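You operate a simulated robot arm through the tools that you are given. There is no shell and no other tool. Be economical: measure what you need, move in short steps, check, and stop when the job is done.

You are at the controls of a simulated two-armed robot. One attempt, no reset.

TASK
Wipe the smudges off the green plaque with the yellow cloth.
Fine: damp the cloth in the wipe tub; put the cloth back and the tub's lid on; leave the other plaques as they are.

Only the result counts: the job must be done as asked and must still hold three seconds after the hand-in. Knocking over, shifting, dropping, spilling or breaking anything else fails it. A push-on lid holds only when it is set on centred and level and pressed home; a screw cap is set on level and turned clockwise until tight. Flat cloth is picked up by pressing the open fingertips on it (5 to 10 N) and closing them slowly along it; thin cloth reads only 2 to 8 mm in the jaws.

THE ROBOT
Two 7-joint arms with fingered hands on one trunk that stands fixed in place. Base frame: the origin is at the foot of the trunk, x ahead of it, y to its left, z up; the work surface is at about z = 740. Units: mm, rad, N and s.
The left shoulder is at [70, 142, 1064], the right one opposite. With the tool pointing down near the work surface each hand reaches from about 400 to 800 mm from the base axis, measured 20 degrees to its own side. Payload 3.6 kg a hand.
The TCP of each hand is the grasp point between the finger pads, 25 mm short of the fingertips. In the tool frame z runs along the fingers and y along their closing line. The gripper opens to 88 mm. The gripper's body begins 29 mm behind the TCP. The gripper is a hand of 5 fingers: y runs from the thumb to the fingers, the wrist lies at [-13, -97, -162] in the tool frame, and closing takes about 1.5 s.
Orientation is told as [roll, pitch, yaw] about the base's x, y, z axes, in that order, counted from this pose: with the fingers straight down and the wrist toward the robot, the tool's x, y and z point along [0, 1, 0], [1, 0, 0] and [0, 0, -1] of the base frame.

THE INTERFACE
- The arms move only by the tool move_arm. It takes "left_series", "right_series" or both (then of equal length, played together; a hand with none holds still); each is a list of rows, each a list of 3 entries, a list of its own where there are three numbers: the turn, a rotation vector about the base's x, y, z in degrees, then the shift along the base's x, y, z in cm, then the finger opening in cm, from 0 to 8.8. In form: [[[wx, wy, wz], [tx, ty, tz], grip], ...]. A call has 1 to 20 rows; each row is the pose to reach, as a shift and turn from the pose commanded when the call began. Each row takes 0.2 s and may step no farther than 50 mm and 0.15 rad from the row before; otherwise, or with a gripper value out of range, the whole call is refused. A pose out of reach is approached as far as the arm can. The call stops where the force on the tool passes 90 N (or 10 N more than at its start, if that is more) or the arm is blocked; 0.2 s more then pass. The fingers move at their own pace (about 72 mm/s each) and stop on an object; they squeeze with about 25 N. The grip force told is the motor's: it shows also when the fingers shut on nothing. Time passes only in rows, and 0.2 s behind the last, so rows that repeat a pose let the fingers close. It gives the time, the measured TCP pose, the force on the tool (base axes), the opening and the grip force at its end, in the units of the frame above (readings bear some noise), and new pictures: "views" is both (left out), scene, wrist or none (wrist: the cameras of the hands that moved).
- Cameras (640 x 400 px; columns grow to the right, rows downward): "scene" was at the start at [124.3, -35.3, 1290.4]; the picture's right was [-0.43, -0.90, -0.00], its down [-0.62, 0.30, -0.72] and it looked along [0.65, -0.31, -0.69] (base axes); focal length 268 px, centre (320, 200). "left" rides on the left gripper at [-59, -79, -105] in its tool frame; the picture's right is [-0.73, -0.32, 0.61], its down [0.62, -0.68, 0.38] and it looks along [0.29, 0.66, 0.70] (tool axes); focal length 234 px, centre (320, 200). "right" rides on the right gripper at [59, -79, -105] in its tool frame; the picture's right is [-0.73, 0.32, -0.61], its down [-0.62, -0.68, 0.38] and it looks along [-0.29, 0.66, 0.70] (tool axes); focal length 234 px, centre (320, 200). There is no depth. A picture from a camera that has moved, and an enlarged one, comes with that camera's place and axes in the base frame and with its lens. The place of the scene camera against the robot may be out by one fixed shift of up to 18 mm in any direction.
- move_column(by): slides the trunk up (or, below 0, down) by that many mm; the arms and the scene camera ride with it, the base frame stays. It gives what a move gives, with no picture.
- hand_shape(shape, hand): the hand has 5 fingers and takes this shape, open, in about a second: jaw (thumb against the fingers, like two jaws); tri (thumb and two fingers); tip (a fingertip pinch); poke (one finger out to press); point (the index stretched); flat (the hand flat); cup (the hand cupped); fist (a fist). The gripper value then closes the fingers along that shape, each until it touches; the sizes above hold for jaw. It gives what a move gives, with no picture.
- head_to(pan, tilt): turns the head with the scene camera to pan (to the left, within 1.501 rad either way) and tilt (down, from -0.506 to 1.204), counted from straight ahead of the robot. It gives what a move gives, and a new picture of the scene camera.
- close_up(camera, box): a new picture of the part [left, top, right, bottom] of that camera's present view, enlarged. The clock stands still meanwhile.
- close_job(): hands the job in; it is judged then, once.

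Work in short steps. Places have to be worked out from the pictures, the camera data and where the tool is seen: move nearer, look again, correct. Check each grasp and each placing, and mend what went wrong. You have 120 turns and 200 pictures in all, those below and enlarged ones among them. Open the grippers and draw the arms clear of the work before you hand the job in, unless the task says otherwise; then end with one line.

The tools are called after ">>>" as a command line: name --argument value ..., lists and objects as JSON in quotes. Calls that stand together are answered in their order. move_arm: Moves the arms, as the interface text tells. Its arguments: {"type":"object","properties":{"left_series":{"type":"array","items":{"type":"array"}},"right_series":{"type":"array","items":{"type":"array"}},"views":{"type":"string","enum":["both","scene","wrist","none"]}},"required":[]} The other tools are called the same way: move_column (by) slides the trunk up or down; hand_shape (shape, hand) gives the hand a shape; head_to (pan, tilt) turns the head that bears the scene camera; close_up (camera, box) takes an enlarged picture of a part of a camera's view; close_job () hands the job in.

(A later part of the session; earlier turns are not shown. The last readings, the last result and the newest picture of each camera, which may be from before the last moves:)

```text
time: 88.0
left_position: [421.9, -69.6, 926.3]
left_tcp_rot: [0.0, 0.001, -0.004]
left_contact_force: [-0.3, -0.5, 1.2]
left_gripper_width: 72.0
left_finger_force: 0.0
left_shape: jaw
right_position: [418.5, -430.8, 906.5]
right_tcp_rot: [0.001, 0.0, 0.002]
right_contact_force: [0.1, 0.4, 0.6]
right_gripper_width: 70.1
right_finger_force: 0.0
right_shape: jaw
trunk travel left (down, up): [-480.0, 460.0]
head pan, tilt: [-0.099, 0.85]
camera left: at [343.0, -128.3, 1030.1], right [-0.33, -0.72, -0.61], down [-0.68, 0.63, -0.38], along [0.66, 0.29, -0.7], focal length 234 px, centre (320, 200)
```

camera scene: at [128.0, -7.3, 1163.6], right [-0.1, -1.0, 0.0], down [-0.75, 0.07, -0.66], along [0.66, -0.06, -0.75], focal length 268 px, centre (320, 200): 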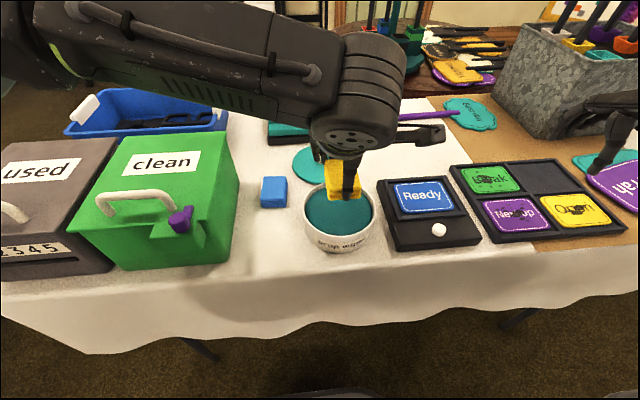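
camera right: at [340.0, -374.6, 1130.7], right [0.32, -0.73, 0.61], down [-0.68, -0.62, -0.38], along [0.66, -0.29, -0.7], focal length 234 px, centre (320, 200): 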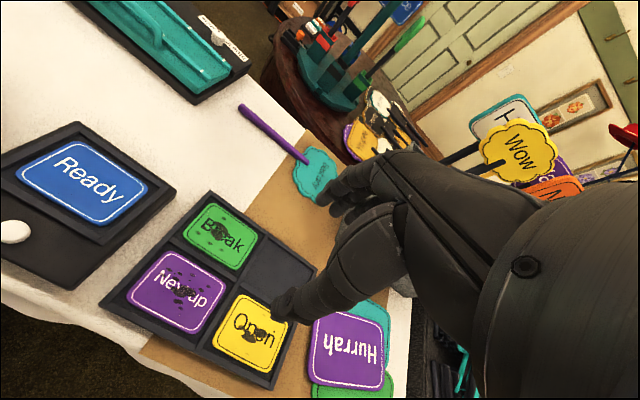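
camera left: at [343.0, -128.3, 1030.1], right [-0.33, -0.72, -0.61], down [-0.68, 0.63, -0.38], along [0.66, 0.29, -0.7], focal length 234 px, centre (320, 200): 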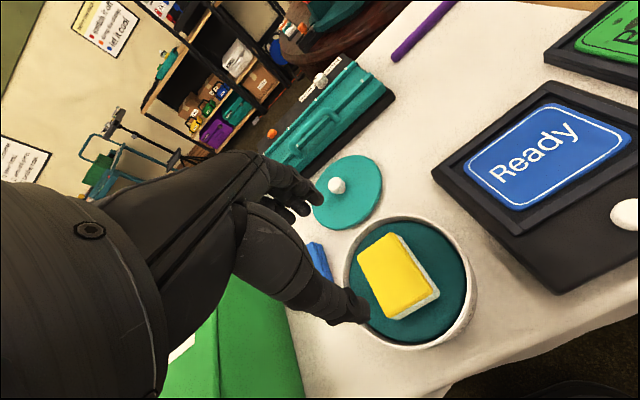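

The cloth lies flat in the tub at about (421, -70). The left hand withdraws to the left while the right hand swings over the tub, turning to yaw 90.

>>> move_arm --left_series '[[[0, 0, 0], [0, 3.5, 1], 7.2], [[0, 0, 0], [1, 7, 2], 7.2], [[0, 0, 0], [2, 10.5, 3], 7.2], [[0, 0, 0], [3, 14, 4], 7.2], [[0, 0, 0], [4, 17.5, 5], 7.2], [[0, 0, 0], [6, 21, 6], 7.2], [[0, 0, 0], [8, 24.5, 7], 7.2], [[0, 0, 0], [10, 27, 8], 7.2], [[0, 0, 0], [10, 27, 8], 7.2], [[0, 0, 0], [10, 27, 8], 7.2], [[0, 0, 0], [10, 27, 8], 7.2], [[0, 0, 0], [10, 27, 8], 7.2], [[0, 0, 0], [10, 27, 8], 7.2], [[0, 0, 0], [10, 27, 8], 7.2]]' --right_series '[[[0, 0, 7.5], [0, 2, 1], 7], [[0, 0, 15], [0, 4, 2], 7], [[0, 0, 22.5], [0, 7, 3], 7], [[0, 0, 30], [0, 10, 4], 7], [[0, 0, 37.5], [0, 13, 4], 7], [[0, 0, 45], [0, 16, 4], 7], [[0, 0, 52.5], [0, 19, 4], 7], [[0, 0, 60], [0, 22, 4], 7], [[0, 0, 67.5], [0, 25, 4], 7], [[0, 0, 75], [0, 28, 4], 7], [[0, 0, 82.5], [0, 31, 4], 7], [[0, 0, 90], [0, 34, 4], 7], [[0, 0, 90], [0.2, 36.1, 4], 7], [[0, 0, 90], [0.2, 36.1, 4], 7]]' --views "both"

```text
time: 91.0
left_position: [523.3, 199.4, 1006.4]
left_tcp_rot: [0.002, 0.0, -0.003]
left_contact_force: [-0.1, 0.4, 0.7]
left_gripper_width: 71.9
left_finger_force: 0.0
left_shape: jaw
right_position: [421.3, -70.6, 946.2]
right_tcp_rot: [0.002, 0.0, 1.571]
right_contact_force: [-0.2, -0.6, -0.5]
right_gripper_width: 70.1
right_finger_force: 0.0
right_shape: jaw
trunk travel left (down, up): [-480.0, 460.0]
head pan, tilt: [-0.099, 0.85]
camera scene: at [128.0, -7.6, 1163.6], right [-0.1, -1.0, 0.0], down [-0.75, 0.07, -0.66], along [0.66, -0.07, -0.75], focal length 268 px, centre (320, 200)
camera right: at [362.3, -151.7, 1050.7], right [0.73, 0.32, 0.61], down [0.62, -0.68, -0.38], along [0.29, 0.66, -0.7], focal length 234 px, centre (320, 200)
camera left: at [443.2, 140.9, 1110.7], right [-0.33, -0.72, -0.61], down [-0.68, 0.63, -0.38], along [0.66, 0.29, -0.69], focal length 234 px, centre (320, 200)
```

scene: 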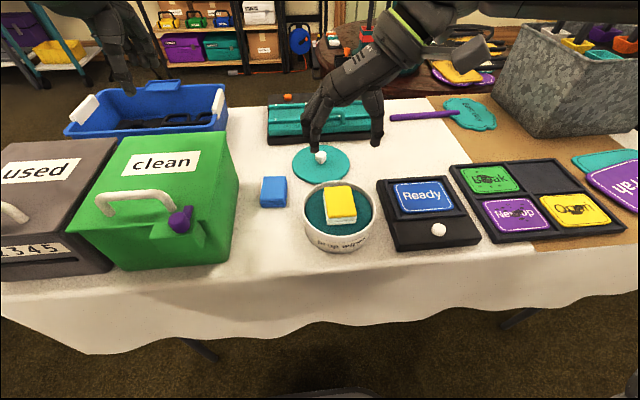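
right: 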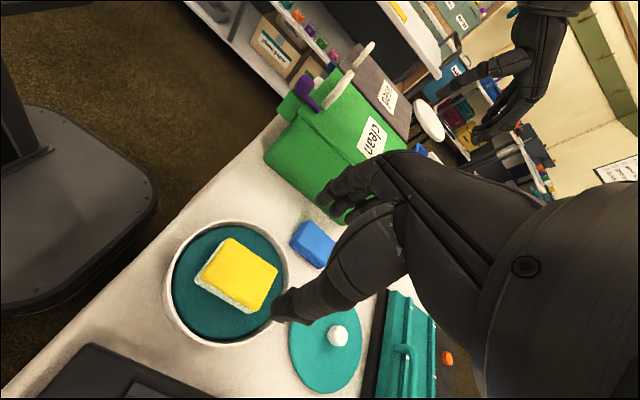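
left: 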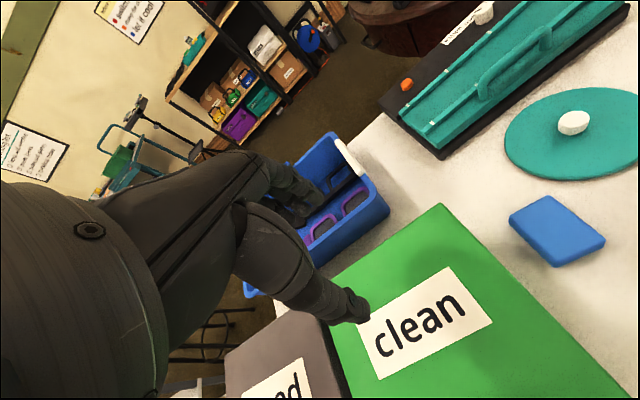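

Right hand is over the cloth, which I estimate at about (417, -72). I lower and refine.

>>> move_arm --right_series '[[[0, 0, 0], [-0.2, 0, -3], 7], [[0, 0, 0], [-0.2, 0, -6], 7], [[0, 0, 0], [-0.2, 0, -8], 7], [[0, 0, 0], [-0.2, 0, -8], 7]]' --views "none"

>>> close_up --camera "right" --box '[160, 160, 400, 380]'

```text
time: 92.0
left_position: [522.8, 199.4, 1006.0]
left_tcp_rot: [0.001, -0.003, -0.003]
left_contact_force: [-0.2, -0.5, 0.8]
left_gripper_width: 71.7
left_finger_force: 0.1
left_shape: jaw
right_position: [418.1, -69.5, 865.3]
right_tcp_rot: [0.002, 0.0, 1.571]
right_contact_force: [0.6, 0.5, 0.1]
right_gripper_width: 70.2
right_finger_force: 0.0
right_shape: jaw
trunk travel left (down, up): [-480.0, 460.0]
head pan, tilt: [-0.099, 0.85]
```

```text
1.82 times, centred on (280, 270) of right
camera zoom: at [359.7, -150.7, 970.1], right [0.73, 0.32, 0.61], down [0.62, -0.68, -0.38], along [0.29, 0.66, -0.7], focal length 426 px, centre (393, 73)
```

zoom: 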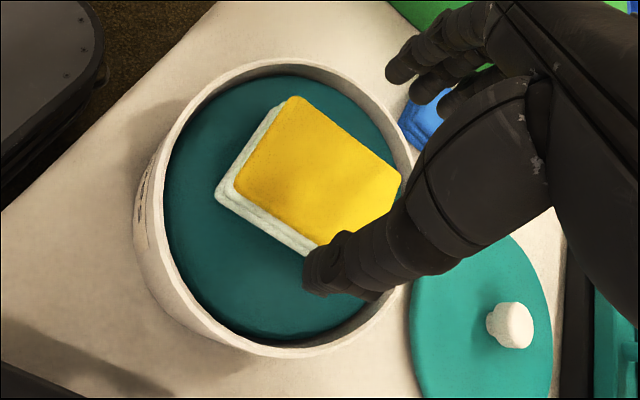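

The cloth centre is (421, -71.5). I narrow the opening to 6.2 cm and descend to TCP z of about 819.

>>> move_arm --right_series '[[[0, 0, 0], [0.3, -0.2, -1], 6.2], [[0, 0, 0], [0.3, -0.2, -2], 6.2], [[0, 0, 0], [0.3, -0.2, -3], 6.2], [[0, 0, 0], [0.3, -0.2, -4], 6.2], [[0, 0, 0], [0.3, -0.2, -4.6], 6.2], [[0, 0, 0], [0.3, -0.2, -4.6], 6.2]]' --views "wrist"

```text
time: 93.3
left_position: [523.4, 199.9, 1005.4]
left_tcp_rot: [0.001, -0.002, -0.005]
left_contact_force: [0.0, -0.6, 0.8]
left_gripper_width: 71.6
left_finger_force: 0.1
left_shape: jaw
right_position: [422.7, -72.7, 820.0]
right_tcp_rot: [0.0, -0.002, 1.572]
right_contact_force: [0.8, 0.6, -0.3]
right_gripper_width: 62.4
right_finger_force: 0.0
right_shape: jaw
trunk travel left (down, up): [-480.0, 460.0]
head pan, tilt: [-0.099, 0.85]
camera right: at [362.9, -152.6, 925.1], right [0.73, 0.32, 0.61], down [0.62, -0.68, -0.38], along [0.29, 0.66, -0.7], focal length 234 px, centre (320, 200)
```

right: 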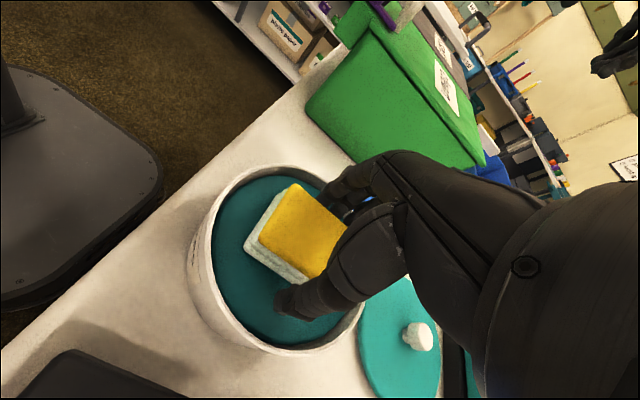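

No contact and it's well placed, so I close on the cloth and lift it.

>>> move_arm --right_series '[[[0, 0, 0], [0, 0, 0], 5], [[0, 0, 0], [0, 0, 0], 4], [[0, 0, 0], [0, 0, 0], 3], [[0, 0, 0], [0, 0, 0], 2], [[0, 0, 0], [0, 0, 0], 1], [[0, 0, 0], [0, 0, 0], 1], [[0, 0, 0], [0, 0, 0], 1], [[0, 0, 0], [0, 0, 1], 1], [[0, 0, 0], [0, 0, 4], 1], [[0, 0, 0], [0, 0, 8], 1], [[0, 0, 0], [0, 0, 11], 1], [[0, 0, 0], [0, 0, 11], 1]]' --views "both"

```text
time: 96.0
left_position: [523.3, 199.6, 1005.5]
left_tcp_rot: [0.0, -0.001, -0.003]
left_contact_force: [0.7, 0.6, 0.5]
left_gripper_width: 71.8
left_finger_force: 0.1
left_shape: jaw
right_position: [421.2, -70.3, 931.4]
right_tcp_rot: [0.0, -0.001, 1.572]
right_contact_force: [-0.3, 0.3, 0.1]
right_gripper_width: 43.7
right_finger_force: 24.8
right_shape: jaw
trunk travel left (down, up): [-480.0, 460.0]
head pan, tilt: [-0.099, 0.85]
camera scene: at [128.2, -7.4, 1163.6], right [-0.1, -1.0, 0.0], down [-0.75, 0.07, -0.66], along [0.66, -0.07, -0.75], focal length 268 px, centre (320, 200)
camera right: at [362.5, -152.0, 1035.8], right [0.73, 0.32, 0.61], down [0.62, -0.68, -0.38], along [0.29, 0.66, -0.7], focal length 234 px, centre (320, 200)
```

scene: 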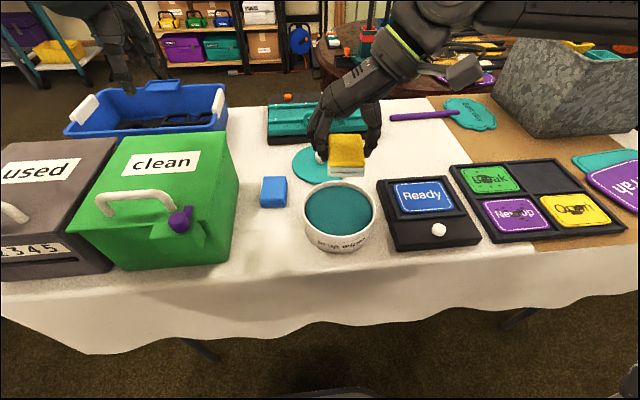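
right: 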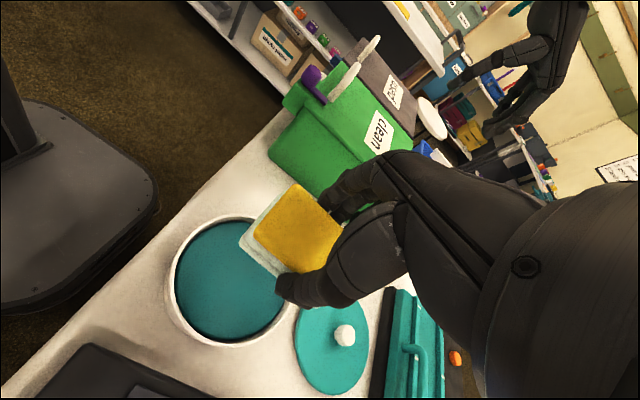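

The cloth is held (44 mm). I carry it toward the tray, turning back to yaw 0 on the way.

>>> move_arm --right_series '[[[0, 0, -7.5], [0, -2, 1], 1], [[0, 0, -15], [0, -4, 2], 1], [[0, 0, -22.5], [0, -7, 3], 1], [[0, 0, -30], [0, -10, 3], 1], [[0, 0, -37.5], [0, -13, 3], 1], [[0, 0, -45], [0, -16, 3], 1], [[0, 0, -52.5], [0, -19, 3], 1], [[0, 0, -60], [0, -22, 3], 1], [[0, 0, -67.5], [0, -25, 3], 1], [[0, 0, -75], [0, -28, 3], 1], [[0, 0, -82.5], [0, -31, 3], 1], [[0, 0, -90], [0, -33, 3], 1], [[0, 0, -90], [0, -33, 3], 1]]' --views "wrist"

>>> close_up --camera "right" --box '[60, 120, 360, 400]'

>>> close_up --camera "scene" --box '[440, 140, 640, 260]'

```text
time: 98.8
left_position: [522.5, 198.8, 1006.5]
left_tcp_rot: [0.001, -0.001, -0.005]
left_contact_force: [0.0, 0.4, 0.0]
left_gripper_width: 71.7
left_finger_force: 0.0
left_shape: jaw
right_position: [422.2, -403.5, 959.2]
right_tcp_rot: [0.001, 0.001, 0.0]
right_contact_force: [-0.3, 0.0, -0.9]
right_gripper_width: 43.8
right_finger_force: 24.9
right_shape: jaw
trunk travel left (down, up): [-480.0, 460.0]
head pan, tilt: [-0.099, 0.85]
camera right: at [342.0, -346.0, 1064.9], right [0.32, -0.73, 0.61], down [-0.68, -0.62, -0.38], along [0.66, -0.29, -0.7], focal length 234 px, centre (320, 200)
```

right: 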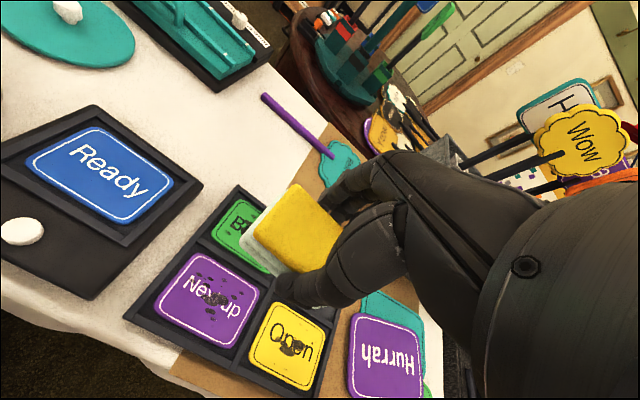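

```text
1.43 times, centred on (210, 260) of right
camera zoom: at [342.0, -346.0, 1064.9], right [0.32, -0.73, 0.61], down [-0.68, -0.62, -0.38], along [0.66, -0.29, -0.7], focal length 334 px, centre (477, 114)
```

zoom: 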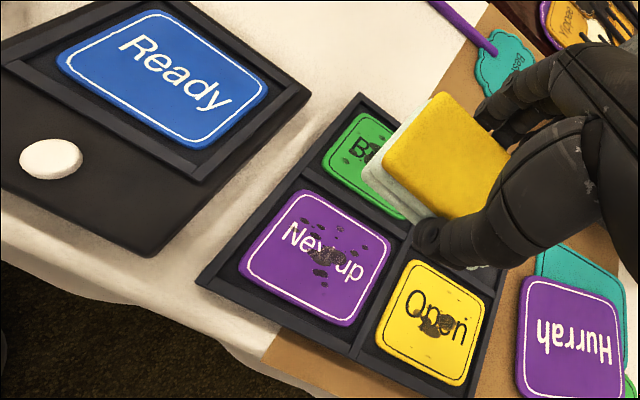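

```text
3.20 times, centred on (540, 200) of scene
camera zoom: at [128.2, -7.4, 1163.6], right [-0.1, -1.0, 0.0], down [-0.75, 0.07, -0.66], along [0.66, -0.07, -0.75], focal length 859 px, centre (-384, 200)
```

zoom: 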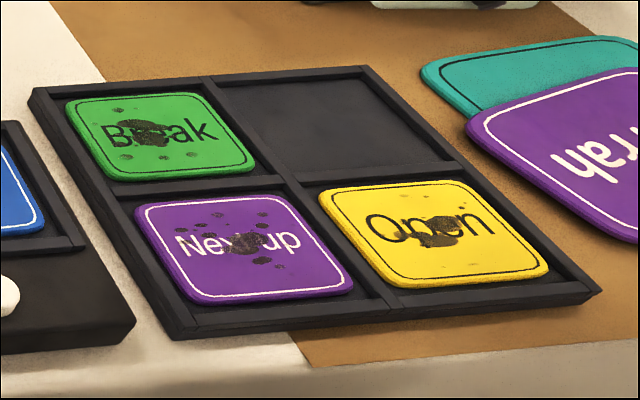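

The smudges sit in the middle of the green plaque, whose centre is about (498, -408); its surface looks level with the tray walls. I position the cloth above it.

>>> move_arm --right_series '[[[0, 0, 0], [3, -0.2, -2], 1], [[0, 0, 0], [6, -0.4, -5], 1], [[0, 0, 0], [7.6, -0.5, -9], 1], [[0, 0, 0], [7.6, -0.5, -13], 1], [[0, 0, 0], [7.6, -0.5, -15], 1], [[0, 0, 0], [7.6, -0.5, -15], 1]]' --views "both"

>>> close_up --camera "scene" --box '[440, 120, 640, 260]'

```text
time: 100.2
left_position: [523.1, 197.6, 1007.4]
left_tcp_rot: [0.002, -0.002, -0.002]
left_contact_force: [0.1, -0.4, -0.5]
left_gripper_width: 72.1
left_finger_force: 0.1
left_shape: jaw
right_position: [498.9, -408.1, 810.3]
right_tcp_rot: [0.004, 0.0, 0.001]
right_contact_force: [0.4, -0.2, -1.4]
right_gripper_width: 43.6
right_finger_force: 24.8
right_shape: jaw
trunk travel left (down, up): [-480.0, 460.0]
head pan, tilt: [-0.099, 0.85]
camera scene: at [127.9, -7.4, 1163.6], right [-0.1, -1.0, 0.0], down [-0.75, 0.07, -0.66], along [0.66, -0.07, -0.75], focal length 268 px, centre (320, 200)
camera right: at [418.8, -351.6, 914.6], right [0.32, -0.73, 0.61], down [-0.68, -0.62, -0.38], along [0.66, -0.29, -0.7], focal length 234 px, centre (320, 200)
```

scene: 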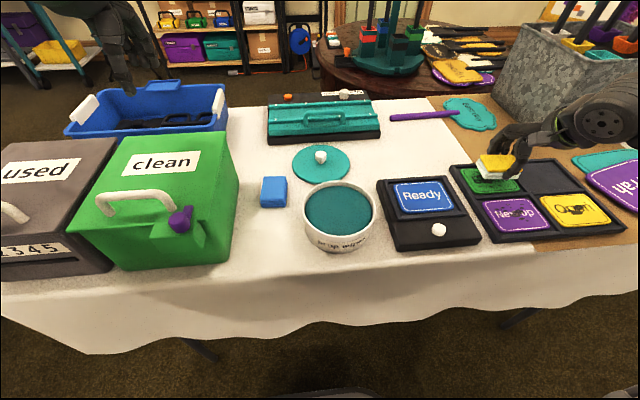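
right: 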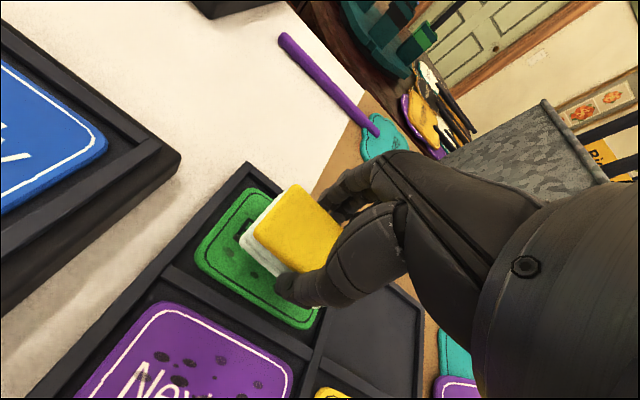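

```text
2.86 times, centred on (540, 190) of scene
camera zoom: at [127.9, -7.4, 1163.6], right [-0.1, -1.0, 0.0], down [-0.75, 0.07, -0.66], along [0.66, -0.07, -0.75], focal length 767 px, centre (-309, 229)
```

zoom: 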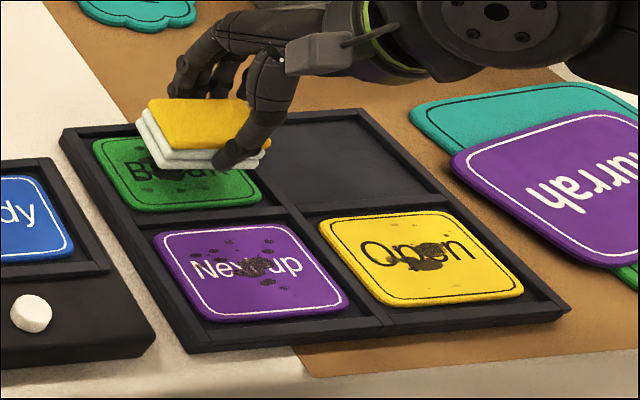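

The cloth is centred over the plaque. I lower to gentle contact.

>>> move_arm --right_series '[[[0, 0, 0], [0, 0, -0.8], 1], [[0, 0, 0], [0, 0, -1.3], 1], [[0, 0, 0], [0, 0, -1.6], 1], [[0, 0, 0], [0, 0, -1.8], 1], [[0, 0, 0], [0, 0, -1.8], 1]]' --views "none"

```text
time: 101.3
left_position: [521.9, 199.4, 1007.2]
left_tcp_rot: [0.001, -0.001, -0.003]
left_contact_force: [-0.2, -0.1, 0.0]
left_gripper_width: 71.8
left_finger_force: 0.0
left_shape: jaw
right_position: [498.0, -407.0, 792.7]
right_tcp_rot: [0.002, 0.001, 0.002]
right_contact_force: [-0.6, 0.6, 0.1]
right_gripper_width: 43.7
right_finger_force: 25.2
right_shape: jaw
trunk travel left (down, up): [-480.0, 460.0]
head pan, tilt: [-0.099, 0.85]
```

>>> move_arm --right_series '[[[0, 0, 0], [0, 0, -0.2], 1], [[0, 0, 0], [0, 0, -0.4], 1], [[0, 0, 0], [0, 0, -0.4], 1]]' --views "none"

```text
time: 102.2
left_position: [523.2, 199.4, 1007.9]
left_tcp_rot: [0.001, -0.001, -0.004]
left_contact_force: [0.3, -0.4, 0.1]
left_gripper_width: 71.5
left_finger_force: 0.1
left_shape: jaw
right_position: [498.3, -406.6, 788.3]
right_tcp_rot: [0.0, 0.0, 0.002]
right_contact_force: [-0.3, -0.9, -0.4]
right_gripper_width: 43.8
right_finger_force: 24.9
right_shape: jaw
trunk travel left (down, up): [-480.0, 460.0]
head pan, tilt: [-0.099, 0.85]
```

Still free at 788. I continue in 2 mm steps.

>>> move_arm --right_series '[[[0, 0, 0], [0, 0, -0.2], 1], [[0, 0, 0], [0, 0, -0.3], 1], [[0, 0, 0], [0, 0, -0.3], 1]]' --views "wrist"

>>> close_up --camera "scene" --box '[450, 120, 560, 200]'

```text
time: 103.0
left_position: [522.7, 200.0, 1007.3]
left_tcp_rot: [0.001, 0.0, -0.004]
left_contact_force: [-0.2, -0.6, 0.3]
left_gripper_width: 71.7
left_finger_force: 0.1
left_shape: jaw
right_position: [497.8, -406.5, 787.7]
right_tcp_rot: [-0.001, -0.004, 0.001]
right_contact_force: [1.7, -2.8, 11.5]
right_gripper_width: 43.9
right_finger_force: 25.0
right_shape: jaw
trunk travel left (down, up): [-480.0, 460.0]
head pan, tilt: [-0.099, 0.85]
camera right: at [417.8, -350.0, 891.2], right [0.32, -0.73, 0.61], down [-0.68, -0.62, -0.39], along [0.66, -0.29, -0.69], focal length 234 px, centre (320, 200)
```

right: 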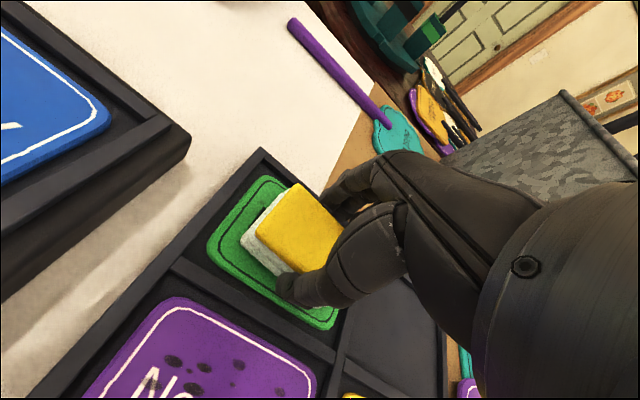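

```text
5.00 times, centred on (505, 160) of scene
camera zoom: at [126.9, -6.7, 1163.9], right [-0.1, -1.0, 0.0], down [-0.75, 0.07, -0.66], along [0.66, -0.07, -0.75], focal length 1342 px, centre (-605, 400)
```

zoom: 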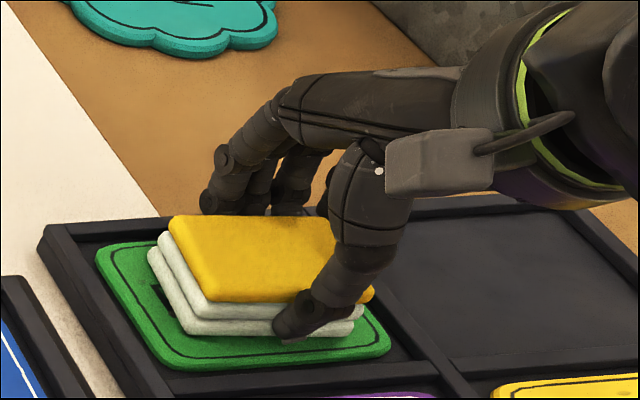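

Gentle contact at 11 N. I wipe with overlapping back-and-forth strokes, kept within the plaque.

>>> move_arm --right_series '[[[0, 0, 0], [0, 0.7, 0], 1], [[0, 0, 0], [0, 1.3, 0], 1], [[0, 0, 0], [0, 0.6, 0], 1], [[0, 0, 0], [0, 0, 0], 1], [[0, 0, 0], [0, -0.7, 0], 1], [[0, 0, 0], [0, -1.3, 0], 1], [[0, 0, 0], [0.7, -1.3, 0], 1], [[0, 0, 0], [0.7, -0.6, 0], 1], [[0, 0, 0], [0.7, 0, 0], 1], [[0, 0, 0], [0.7, 0.7, 0], 1], [[0, 0, 0], [0.7, 1.3, 0], 1], [[0, 0, 0], [0, 1.3, 0], 1], [[0, 0, 0], [-0.7, 1.3, 0], 1], [[0, 0, 0], [-0.7, 0.6, 0], 1], [[0, 0, 0], [-0.7, 0, 0], 1], [[0, 0, 0], [-0.7, -0.7, 0], 1], [[0, 0, 0], [-0.7, -1.3, 0], 1], [[0, 0, 0], [0, -1.3, 0], 1], [[0, 0, 0], [0, -0.6, 0], 1], [[0, 0, 0], [0, 0, 0], 1]]' --views "wrist"

```text
time: 107.2
left_position: [522.0, 198.6, 1006.7]
left_tcp_rot: [-0.001, -0.003, -0.003]
left_contact_force: [0.7, -0.6, 0.1]
left_gripper_width: 72.1
left_finger_force: 0.0
left_shape: jaw
right_position: [497.0, -407.6, 787.1]
right_tcp_rot: [0.001, 0.001, 0.002]
right_contact_force: [-0.5, -2.2, 6.5]
right_gripper_width: 44.2
right_finger_force: 24.1
right_shape: jaw
trunk travel left (down, up): [-480.0, 460.0]
head pan, tilt: [-0.099, 0.85]
camera right: at [417.9, -350.3, 890.7], right [0.32, -0.73, 0.61], down [-0.68, -0.62, -0.38], along [0.66, -0.29, -0.7], focal length 234 px, centre (320, 200)
```

right: 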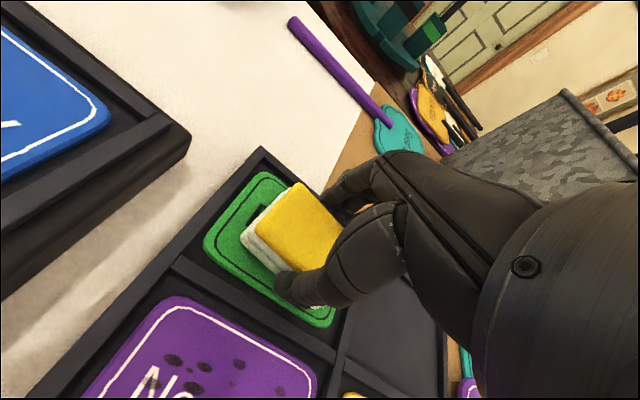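

Stroke pass done with steady contact. I lift and check the plaque.

>>> move_arm --right_series '[[[0, 0, 0], [0, 0, 1], 1], [[0, 0, 0], [-1, 0, 4], 1], [[0, 0, 0], [-4, 0, 8], 1], [[0, 0, 0], [-7, 0, 12], 1], [[0, 0, 0], [-10, 0, 14], 1]]' --views "none"

>>> close_up --camera "scene" --box '[440, 140, 640, 260]'

>>> close_up --camera "right" --box '[60, 120, 360, 400]'

```text
time: 108.3
left_position: [521.0, 200.1, 1007.7]
left_tcp_rot: [0.001, -0.004, -0.004]
left_contact_force: [-0.3, -0.4, -0.2]
left_gripper_width: 71.7
left_finger_force: 0.0
left_shape: jaw
right_position: [396.2, -407.0, 924.4]
right_tcp_rot: [0.002, 0.0, 0.003]
right_contact_force: [-0.3, -0.4, -0.3]
right_gripper_width: 43.8
right_finger_force: 25.1
right_shape: jaw
trunk travel left (down, up): [-480.0, 460.0]
head pan, tilt: [-0.099, 0.85]
```

```text
3.20 times, centred on (540, 200) of scene
camera zoom: at [126.9, -7.6, 1163.7], right [-0.1, -1.0, 0.0], down [-0.75, 0.07, -0.66], along [0.66, -0.06, -0.75], focal length 859 px, centre (-384, 200)
```

zoom: 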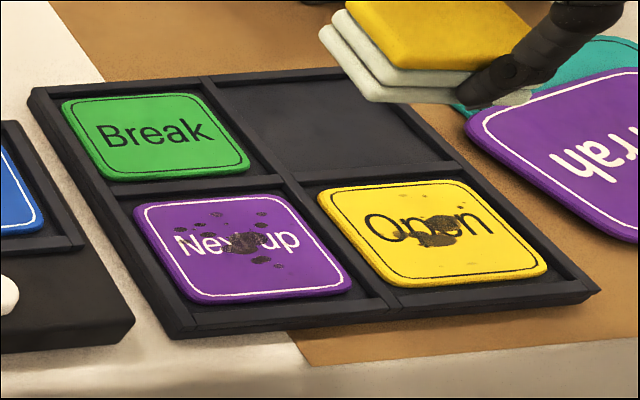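

```text
1.43 times, centred on (210, 260) of right
camera zoom: at [316.6, -350.4, 1030.3], right [0.32, -0.73, 0.61], down [-0.68, -0.62, -0.38], along [0.66, -0.29, -0.7], focal length 334 px, centre (477, 114)
```

zoom: 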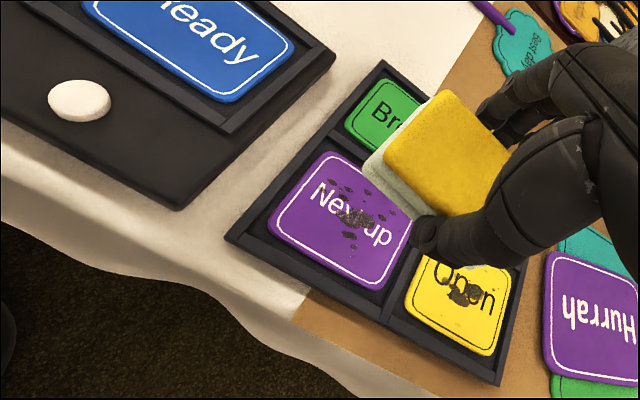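

The green plaque is spotless and the others are untouched. The right hand now carries the cloth back to the tub for the relay, turning to yaw 90.

>>> move_arm --right_series '[[[0, 0, 7.5], [0, 2, 1], 1], [[0, 0, 15], [0, 4, 2], 1], [[0, 0, 22.5], [0.5, 7, 3], 1], [[0, 0, 30], [1, 10, 3], 1], [[0, 0, 37.5], [1, 13, 3], 1], [[0, 0, 45], [1.5, 16, 3], 1], [[0, 0, 52.5], [1.5, 19, 3], 1], [[0, 0, 60], [2, 22, 3], 1], [[0, 0, 67.5], [2, 25, 3], 1], [[0, 0, 75], [2.5, 28, 3], 1], [[0, 0, 82.5], [2.5, 31, 3], 1], [[0, 0, 90], [2.5, 33.6, 3], 1], [[0, 0, 90], [2.5, 33.6, 0], 1], [[0, 0, 90], [2.5, 33.6, -4], 1], [[0, 0, 90], [2.5, 33.6, -7], 1], [[0, 0, 90], [2.5, 33.6, -7], 1]]' --views "wrist"

```text
time: 111.8
left_position: [522.3, 199.5, 1007.7]
left_tcp_rot: [0.001, -0.001, -0.004]
left_contact_force: [0.5, -0.8, -1.1]
left_gripper_width: 71.7
left_finger_force: 0.0
left_shape: jaw
right_position: [423.2, -70.8, 854.7]
right_tcp_rot: [0.0, -0.001, 1.572]
right_contact_force: [0.0, 0.5, -0.9]
right_gripper_width: 43.7
right_finger_force: 25.5
right_shape: jaw
trunk travel left (down, up): [-480.0, 460.0]
head pan, tilt: [-0.099, 0.85]
camera right: at [363.9, -151.8, 959.6], right [0.73, 0.32, 0.61], down [0.62, -0.68, -0.38], along [0.29, 0.66, -0.7], focal length 234 px, centre (320, 200)
```

right: 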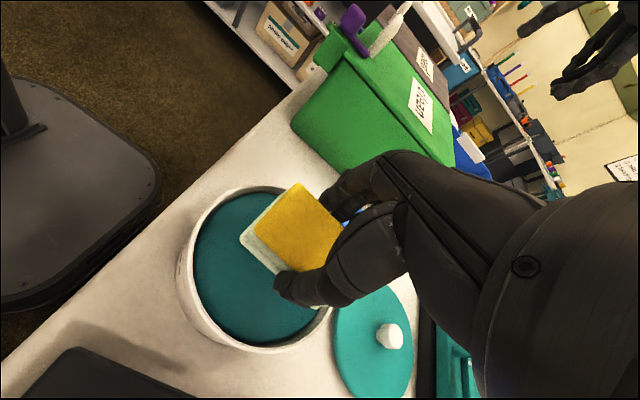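

Over the tub now. I lower to where it was gripped (TCP z of about 820), release narrowly and rise.

>>> move_arm --right_series '[[[0, 0, 0], [-0.1, 0, -1.5], 1], [[0, 0, 0], [-0.1, 0, -2.8], 1], [[0, 0, 0], [-0.1, 0, -3.4], 1], [[0, 0, 0], [-0.1, 0, -3.4], 1], [[0, 0, 0], [-0.1, 0, -3.4], 5], [[0, 0, 0], [-0.1, 0, -3.4], 6], [[0, 0, 0], [-0.1, 0, -3.4], 6.2], [[0, 0, 0], [-0.1, 0, -2], 6.2], [[0, 0, 0], [-0.1, 0, 1], 6.2], [[0, 0, 0], [-0.1, 0, 5], 6.2], [[0, 0, 0], [-0.1, 0, 9], 6.2], [[0, 0, 0], [-0.1, 0, 9], 6.2]]' --views "wrist"

```text
time: 114.3
left_position: [523.6, 199.5, 1007.6]
left_tcp_rot: [0.0, 0.0, -0.005]
left_contact_force: [0.0, 0.8, -0.3]
left_gripper_width: 71.8
left_finger_force: 0.0
left_shape: jaw
right_position: [422.0, -69.6, 946.3]
right_tcp_rot: [0.002, -0.001, 1.573]
right_contact_force: [-0.7, 0.2, 1.0]
right_gripper_width: 61.8
right_finger_force: 0.1
right_shape: jaw
trunk travel left (down, up): [-480.0, 460.0]
head pan, tilt: [-0.099, 0.85]
camera right: at [362.6, -150.9, 1050.8], right [0.73, 0.32, 0.61], down [0.62, -0.68, -0.38], along [0.29, 0.66, -0.7], focal length 234 px, centre (320, 200)
```

right: 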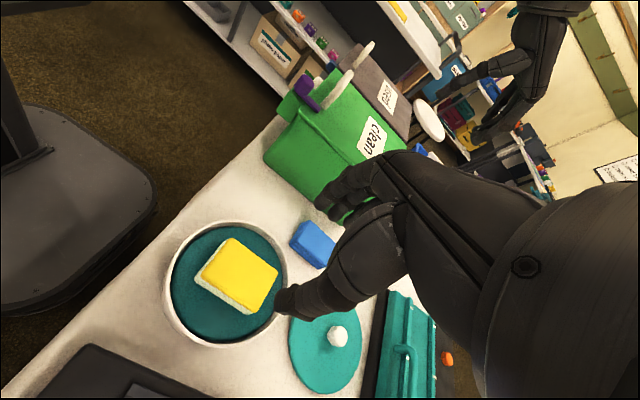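

The cloth is back in the tub in the same pose. The right hand retreats, and the left hand follows back over the tub with a delay.

>>> move_arm --right_series '[[[0, 0, -7.5], [0, -3, 1], 6.2], [[0, 0, -15], [0, -6, 1], 6.2], [[0, 0, -22.5], [0, -9, 1], 6.2], [[0, 0, -30], [0, -12, 1], 6.2], [[0, 0, -37.5], [0, -15, 1], 6.2], [[0, 0, -45], [0, -18, 1], 6.2], [[0, 0, -52.5], [0, -21, 1], 6.2], [[0, 0, -60], [0, -24, 1], 6.2], [[0, 0, -67.5], [0, -27, 1], 6.2], [[0, 0, -75], [0, -30, 1], 6.2], [[0, 0, -82.5], [0, -33, 1], 6.2], [[0, 0, -90], [0, -36, 1], 6.2], [[0, 0, -90], [0, -36, 1], 6.2], [[0, 0, -90], [0, -36, 1], 6.2], [[0, 0, -90], [0, -36, 1], 6.2], [[0, 0, -90], [0, -36, 1], 6.2]]' --left_series '[[[0, 0, 0], [0, 0, 0], 7.6], [[0, 0, 0], [0, 0, 0], 7.6], [[0, 0, 0], [0, 0, 0], 7.6], [[0, 0, 0], [0, 0, 0], 7.6], [[0, 0, 0], [0, 0, 0], 7.6], [[0, 0, 0], [-2, -3, -1], 7.6], [[0, 0, 0], [-4, -6, -2], 7.6], [[0, 0, 0], [-6, -9.5, -3], 7.6], [[0, 0, 0], [-7, -13, -4], 7.6], [[0, 0, 0], [-8, -16.5, -5], 7.6], [[0, 0, 0], [-9, -20, -6], 7.6], [[0, 0, 0], [-10, -23.5, -7], 7.6], [[0, 0, 0], [-10.1, -27, -8], 7.6], [[0, 0, 0], [-10.1, -27, -11], 7.6], [[0, 0, 0], [-10.1, -27, -14], 7.6], [[0, 0, 0], [-10.1, -27, -14], 7.6]]' --views "wrist"

>>> close_up --camera "left" --box '[240, 140, 480, 360]'

```text
time: 117.8
left_position: [420.0, -70.0, 864.9]
left_tcp_rot: [0.0, -0.002, -0.005]
left_contact_force: [-0.5, 0.7, -0.5]
left_gripper_width: 76.0
left_finger_force: 0.0
left_shape: jaw
right_position: [422.3, -432.1, 954.6]
right_tcp_rot: [0.0, 0.0, 0.002]
right_contact_force: [-1.3, -0.4, 0.7]
right_gripper_width: 61.7
right_finger_force: 0.1
right_shape: jaw
trunk travel left (down, up): [-480.0, 460.0]
head pan, tilt: [-0.099, 0.85]
camera right: at [341.9, -375.3, 1059.8], right [0.32, -0.73, 0.61], down [-0.68, -0.62, -0.38], along [0.66, -0.29, -0.7], focal length 234 px, centre (320, 200)
camera left: at [341.4, -128.7, 968.8], right [-0.33, -0.72, -0.61], down [-0.68, 0.63, -0.38], along [0.66, 0.29, -0.69], focal length 234 px, centre (320, 200)
```

right: 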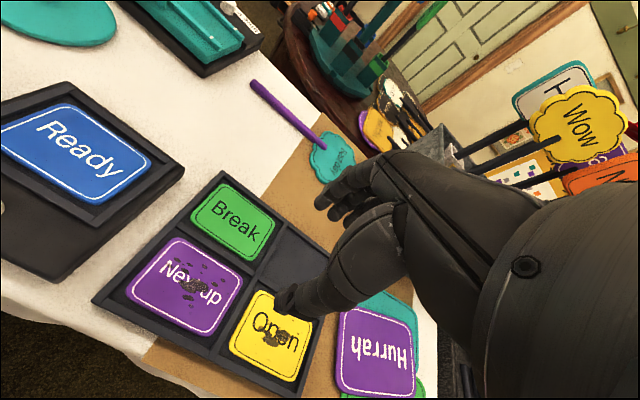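
left: 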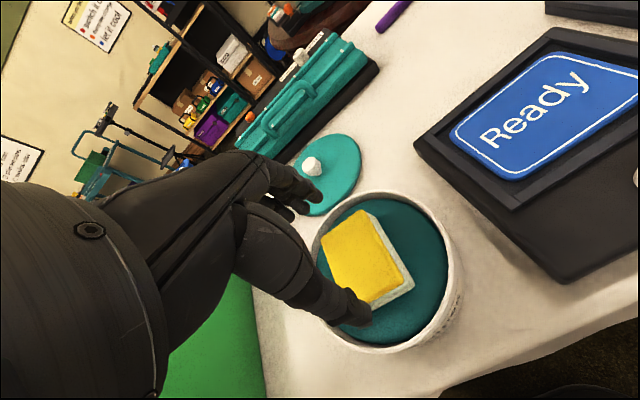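

```text
1.82 times, centred on (360, 250) of left
camera zoom: at [341.4, -128.7, 968.8], right [-0.33, -0.72, -0.61], down [-0.68, 0.63, -0.38], along [0.66, 0.29, -0.69], focal length 426 px, centre (247, 109)
```

zoom: 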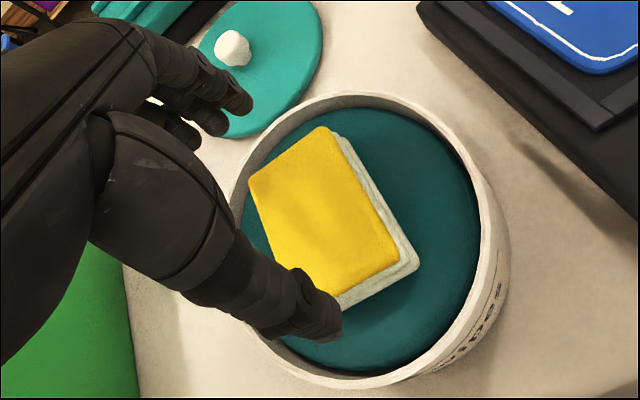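

The cloth is at (423, -69), aligned. The left hand descends, closes and lifts.

>>> move_arm --left_series '[[[0, 0, 0], [0.3, 0.1, -1.5], 7.6], [[0, 0, 0], [0.3, 0.1, -3], 7.6], [[0, 0, 0], [0.3, 0.1, -4.2], 7.6], [[0, 0, 0], [0.3, 0.1, -4.2], 7.6], [[0, 0, 0], [0.3, 0.1, -4.2], 6], [[0, 0, 0], [0.3, 0.1, -4.2], 4], [[0, 0, 0], [0.3, 0.1, -4.2], 2], [[0, 0, 0], [0.3, 0.1, -4.2], 1], [[0, 0, 0], [0.3, 0.1, -4.2], 1], [[0, 0, 0], [0.3, 0.1, -4.2], 1]]' --views "wrist"

```text
time: 120.0
left_position: [424.0, -69.4, 823.4]
left_tcp_rot: [0.0, 0.0, -0.004]
left_contact_force: [-0.3, 0.2, 0.3]
left_gripper_width: 62.8
left_finger_force: 25.1
left_shape: jaw
right_position: [422.0, -431.5, 955.6]
right_tcp_rot: [0.002, 0.0, 0.002]
right_contact_force: [0.0, -1.3, -0.6]
right_gripper_width: 61.6
right_finger_force: 0.1
right_shape: jaw
trunk travel left (down, up): [-480.0, 460.0]
head pan, tilt: [-0.099, 0.85]
camera left: at [344.9, -127.2, 927.6], right [-0.33, -0.72, -0.61], down [-0.68, 0.63, -0.38], along [0.66, 0.29, -0.69], focal length 234 px, centre (320, 200)
```

left: 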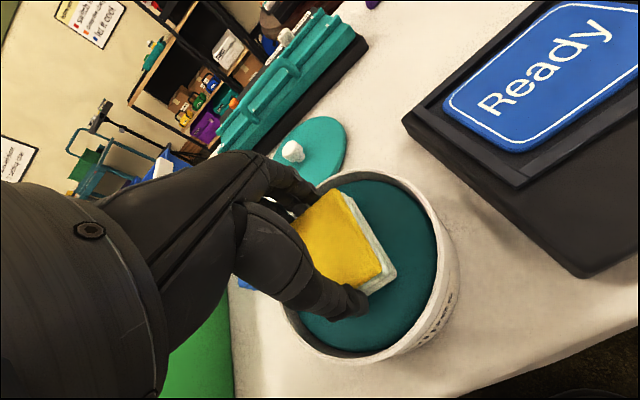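

Gripped. I lift and carry it home to (396, 48) at yaw +5°, stopping just above the table.

>>> move_arm --left_series '[[[0, 0, 0], [0, 0, 1], 1], [[0, 0, 0], [0, 0, 4], 1], [[0, 0, 0], [0, 0, 7], 1], [[0, 0, 0], [-0.7, 3, 7], 1], [[0, 0, 1], [-1.4, 6, 7], 1], [[0, 0, 3], [-2.1, 9, 7], 1], [[0, 0, 5], [-2.8, 11.8, 7], 1], [[0, 0, 5], [-2.8, 11.8, 3.5], 1], [[0, 0, 5], [-2.8, 11.8, 0], 1], [[0, 0, 5], [-2.8, 11.8, -2.5], 1], [[0, 0, 5], [-2.8, 11.8, -3.9], 1], [[0, 0, 5], [-2.8, 11.8, -3.9], 1]]' --views "both"

```text
time: 122.5
left_position: [395.6, 50.1, 785.3]
left_tcp_rot: [0.001, -0.002, 0.084]
left_contact_force: [-0.4, -0.3, -1.0]
left_gripper_width: 62.9
left_finger_force: 24.7
left_shape: jaw
right_position: [422.5, -432.5, 954.6]
right_tcp_rot: [0.002, 0.001, 0.002]
right_contact_force: [0.5, 0.0, -0.1]
right_gripper_width: 61.9
right_finger_force: 0.0
right_shape: jaw
trunk travel left (down, up): [-480.0, 460.0]
head pan, tilt: [-0.099, 0.85]
camera scene: at [127.9, -7.4, 1163.6], right [-0.1, -1.0, 0.0], down [-0.75, 0.07, -0.66], along [0.66, -0.07, -0.75], focal length 268 px, centre (320, 200)
camera left: at [321.7, -15.4, 889.2], right [-0.26, -0.75, -0.61], down [-0.73, 0.57, -0.38], along [0.63, 0.34, -0.69], focal length 234 px, centre (320, 200)
```

scene: 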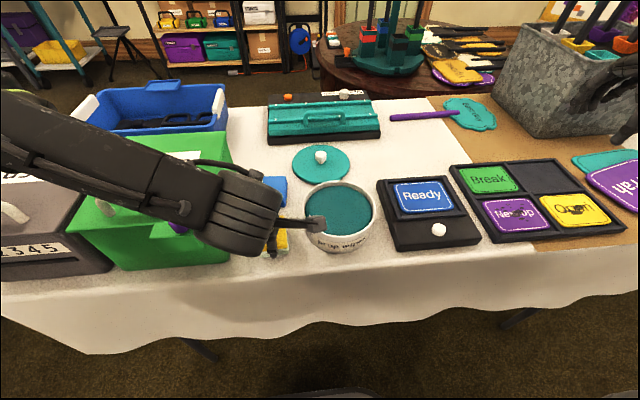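
left: 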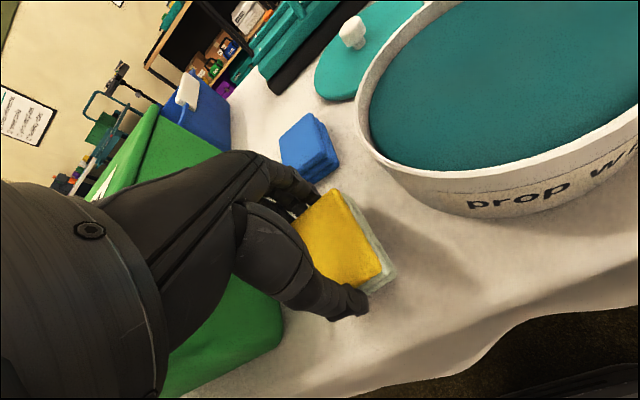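

Just above home now. I lower in small steps to touch down.

>>> move_arm --left_series '[[[0, 0, 0], [0, -0.15, -0.4], 1], [[0, 0, 0], [0, -0.15, -0.7], 1], [[0, 0, 0], [0, -0.15, -0.9], 1], [[0, 0, 0], [0, -0.15, -0.9], 1]]' --views "none"

```text
time: 123.5
left_position: [395.6, 47.0, 776.1]
left_tcp_rot: [0.003, -0.003, 0.084]
left_contact_force: [0.6, -0.2, -1.0]
left_gripper_width: 62.6
left_finger_force: 24.7
left_shape: jaw
right_position: [423.1, -431.3, 955.2]
right_tcp_rot: [0.001, 0.0, 0.001]
right_contact_force: [0.2, 0.1, -0.3]
right_gripper_width: 61.7
right_finger_force: 0.1
right_shape: jaw
trunk travel left (down, up): [-480.0, 460.0]
head pan, tilt: [-0.099, 0.85]
```

>>> move_arm --left_series '[[[0, 0, 0], [0, 0, -0.2], 1], [[0, 0, 0], [0, 0, -0.3], 1], [[0, 0, 0], [0, 0, -0.3], 1]]' --views "none"

```text
time: 124.3
left_position: [395.8, 47.5, 773.0]
left_tcp_rot: [0.0, -0.005, 0.084]
left_contact_force: [1.2, 2.3, 18.4]
left_gripper_width: 62.3
left_finger_force: 25.1
left_shape: jaw
right_position: [421.2, -432.8, 955.7]
right_tcp_rot: [0.001, -0.001, 0.001]
right_contact_force: [0.0, -0.7, -0.4]
right_gripper_width: 61.6
right_finger_force: 0.0
right_shape: jaw
trunk travel left (down, up): [-480.0, 460.0]
head pan, tilt: [-0.099, 0.85]
```

It has touched down. I ease up 2 mm, release and rise.

>>> move_arm --left_series '[[[0, 0, 0], [0, 0, 0.2], 1], [[0, 0, 0], [0, 0, 0.2], 6.6], [[0, 0, 0], [0, 0, 0.2], 7.6], [[0, 0, 0], [0, 0, 0.2], 8.6], [[0, 0, 0], [0, 0, 0.2], 8.6], [[0, 0, 0], [0, 0, 2], 8.6], [[0, 0, 0], [0, 0, 6], 8.6], [[0, 0, 0], [0, 0, 10], 8.6], [[0, 0, 0], [0, 0, 14], 8.6], [[0, 0, 0], [0, 0, 16], 8.6], [[0, 0, 0], [0, 0, 16], 8.6]]' --views "wrist"

```text
time: 126.8
left_position: [396.7, 47.3, 933.8]
left_tcp_rot: [0.002, -0.002, 0.084]
left_contact_force: [-0.3, 1.2, 0.7]
left_gripper_width: 85.9
left_finger_force: 0.1
left_shape: jaw
right_position: [422.1, -432.4, 954.9]
right_tcp_rot: [0.003, 0.001, 0.001]
right_contact_force: [0.0, 0.6, -0.3]
right_gripper_width: 61.7
right_finger_force: 0.0
right_shape: jaw
trunk travel left (down, up): [-480.0, 460.0]
head pan, tilt: [-0.099, 0.85]
camera left: at [322.4, -17.4, 1037.5], right [-0.26, -0.75, -0.61], down [-0.73, 0.57, -0.38], along [0.63, 0.34, -0.69], focal length 234 px, centre (320, 200)
```

left: 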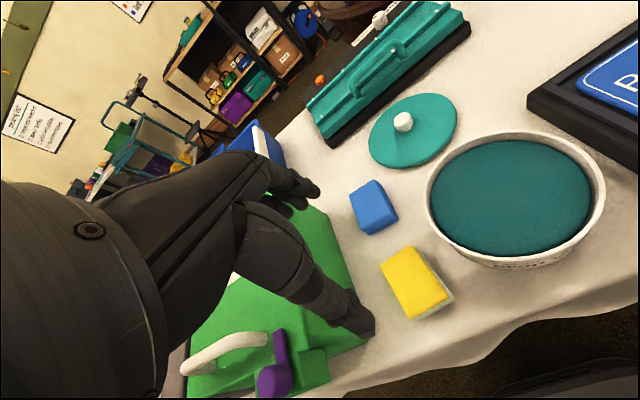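

The cloth is home and flat. Now the left hand goes above the lid's knob at about (590, -60).

>>> move_arm --left_series '[[[0, 0, -1], [3.3, -1.8, 0], 8.8], [[0, 0, -2], [6.6, -3.6, 0], 8.8], [[0, 0, -3], [9.9, -5.4, 0], 8.8], [[0, 0, -4], [13.2, -7.2, 0], 8.8], [[0, 0, -4.8], [16.5, -9, -1], 8.8], [[0, 0, -4.8], [19.3, -10.7, -3], 8.8], [[0, 0, -4.8], [19.3, -10.7, -5], 8.8], [[0, 0, -4.8], [19.3, -10.7, -5], 8.8]]' --views "both"

>>> close_up --camera "left" --box '[280, 160, 480, 360]'

```text
time: 128.6
left_position: [589.7, -58.7, 883.4]
left_tcp_rot: [0.001, -0.002, 0.001]
left_contact_force: [0.3, 0.0, -0.8]
left_gripper_width: 87.7
left_finger_force: 0.1
left_shape: jaw
right_position: [421.6, -431.8, 954.5]
right_tcp_rot: [0.002, -0.001, 0.002]
right_contact_force: [-0.2, 0.3, 0.0]
right_gripper_width: 61.8
right_finger_force: 0.1
right_shape: jaw
trunk travel left (down, up): [-480.0, 460.0]
head pan, tilt: [-0.099, 0.85]
camera scene: at [128.0, -7.8, 1163.6], right [-0.1, -1.0, 0.0], down [-0.75, 0.07, -0.66], along [0.66, -0.07, -0.75], focal length 268 px, centre (320, 200)
camera left: at [509.9, -117.5, 986.2], right [-0.32, -0.73, -0.61], down [-0.68, 0.62, -0.38], along [0.66, 0.29, -0.69], focal length 234 px, centre (320, 200)
```

scene: 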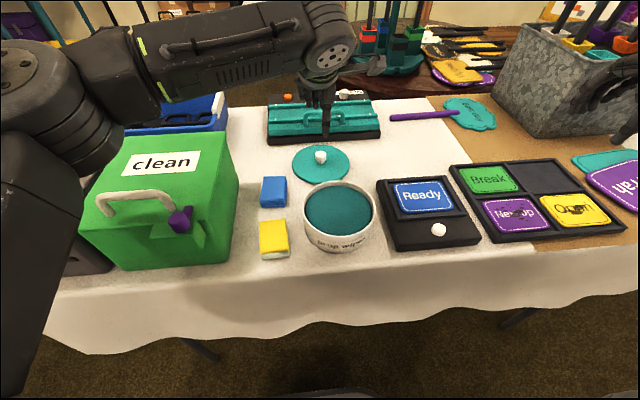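
left: 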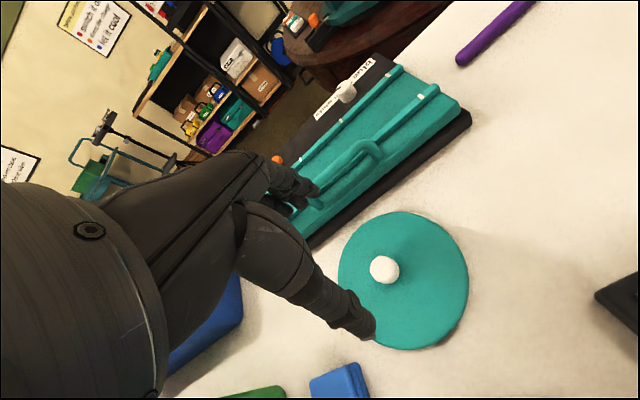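

```text
2.00 times, centred on (380, 260) of left
camera zoom: at [509.9, -117.5, 986.2], right [-0.32, -0.73, -0.61], down [-0.68, 0.62, -0.38], along [0.66, 0.29, -0.69], focal length 468 px, centre (200, 80)
```

zoom: 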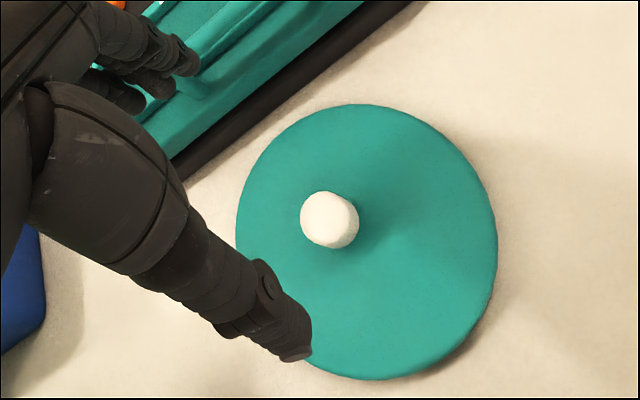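

The knob appears at about (593, -57). I descend part way and re-measure.

>>> move_arm --left_series '[[[0, 0, 0], [0.2, 0.1, -2.5], 8.8], [[0, 0, 0], [0.2, 0.1, -5], 8.8], [[0, 0, 0], [0.2, 0.1, -7], 8.8], [[0, 0, 0], [0.2, 0.1, -7], 8.8]]' --views "none"

>>> close_up --camera "left" --box '[220, 160, 420, 360]'

```text
time: 129.6
left_position: [591.4, -58.8, 812.1]
left_tcp_rot: [0.0, -0.002, -0.001]
left_contact_force: [-0.6, -0.3, 0.9]
left_gripper_width: 87.7
left_finger_force: 0.1
left_shape: jaw
right_position: [421.4, -432.6, 955.2]
right_tcp_rot: [0.002, -0.001, 0.0]
right_contact_force: [0.5, 0.7, 0.2]
right_gripper_width: 61.8
right_finger_force: 0.0
right_shape: jaw
trunk travel left (down, up): [-480.0, 460.0]
head pan, tilt: [-0.099, 0.85]
```

```text
2.00 times, centred on (320, 260) of left
camera zoom: at [511.8, -117.2, 915.8], right [-0.32, -0.73, -0.61], down [-0.68, 0.62, -0.38], along [0.66, 0.29, -0.69], focal length 468 px, centre (320, 80)
```

zoom: 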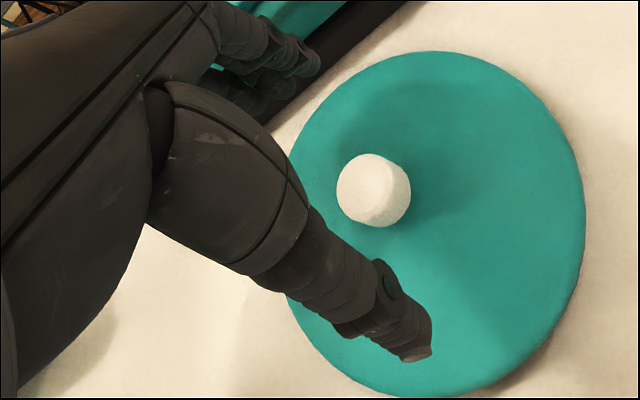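

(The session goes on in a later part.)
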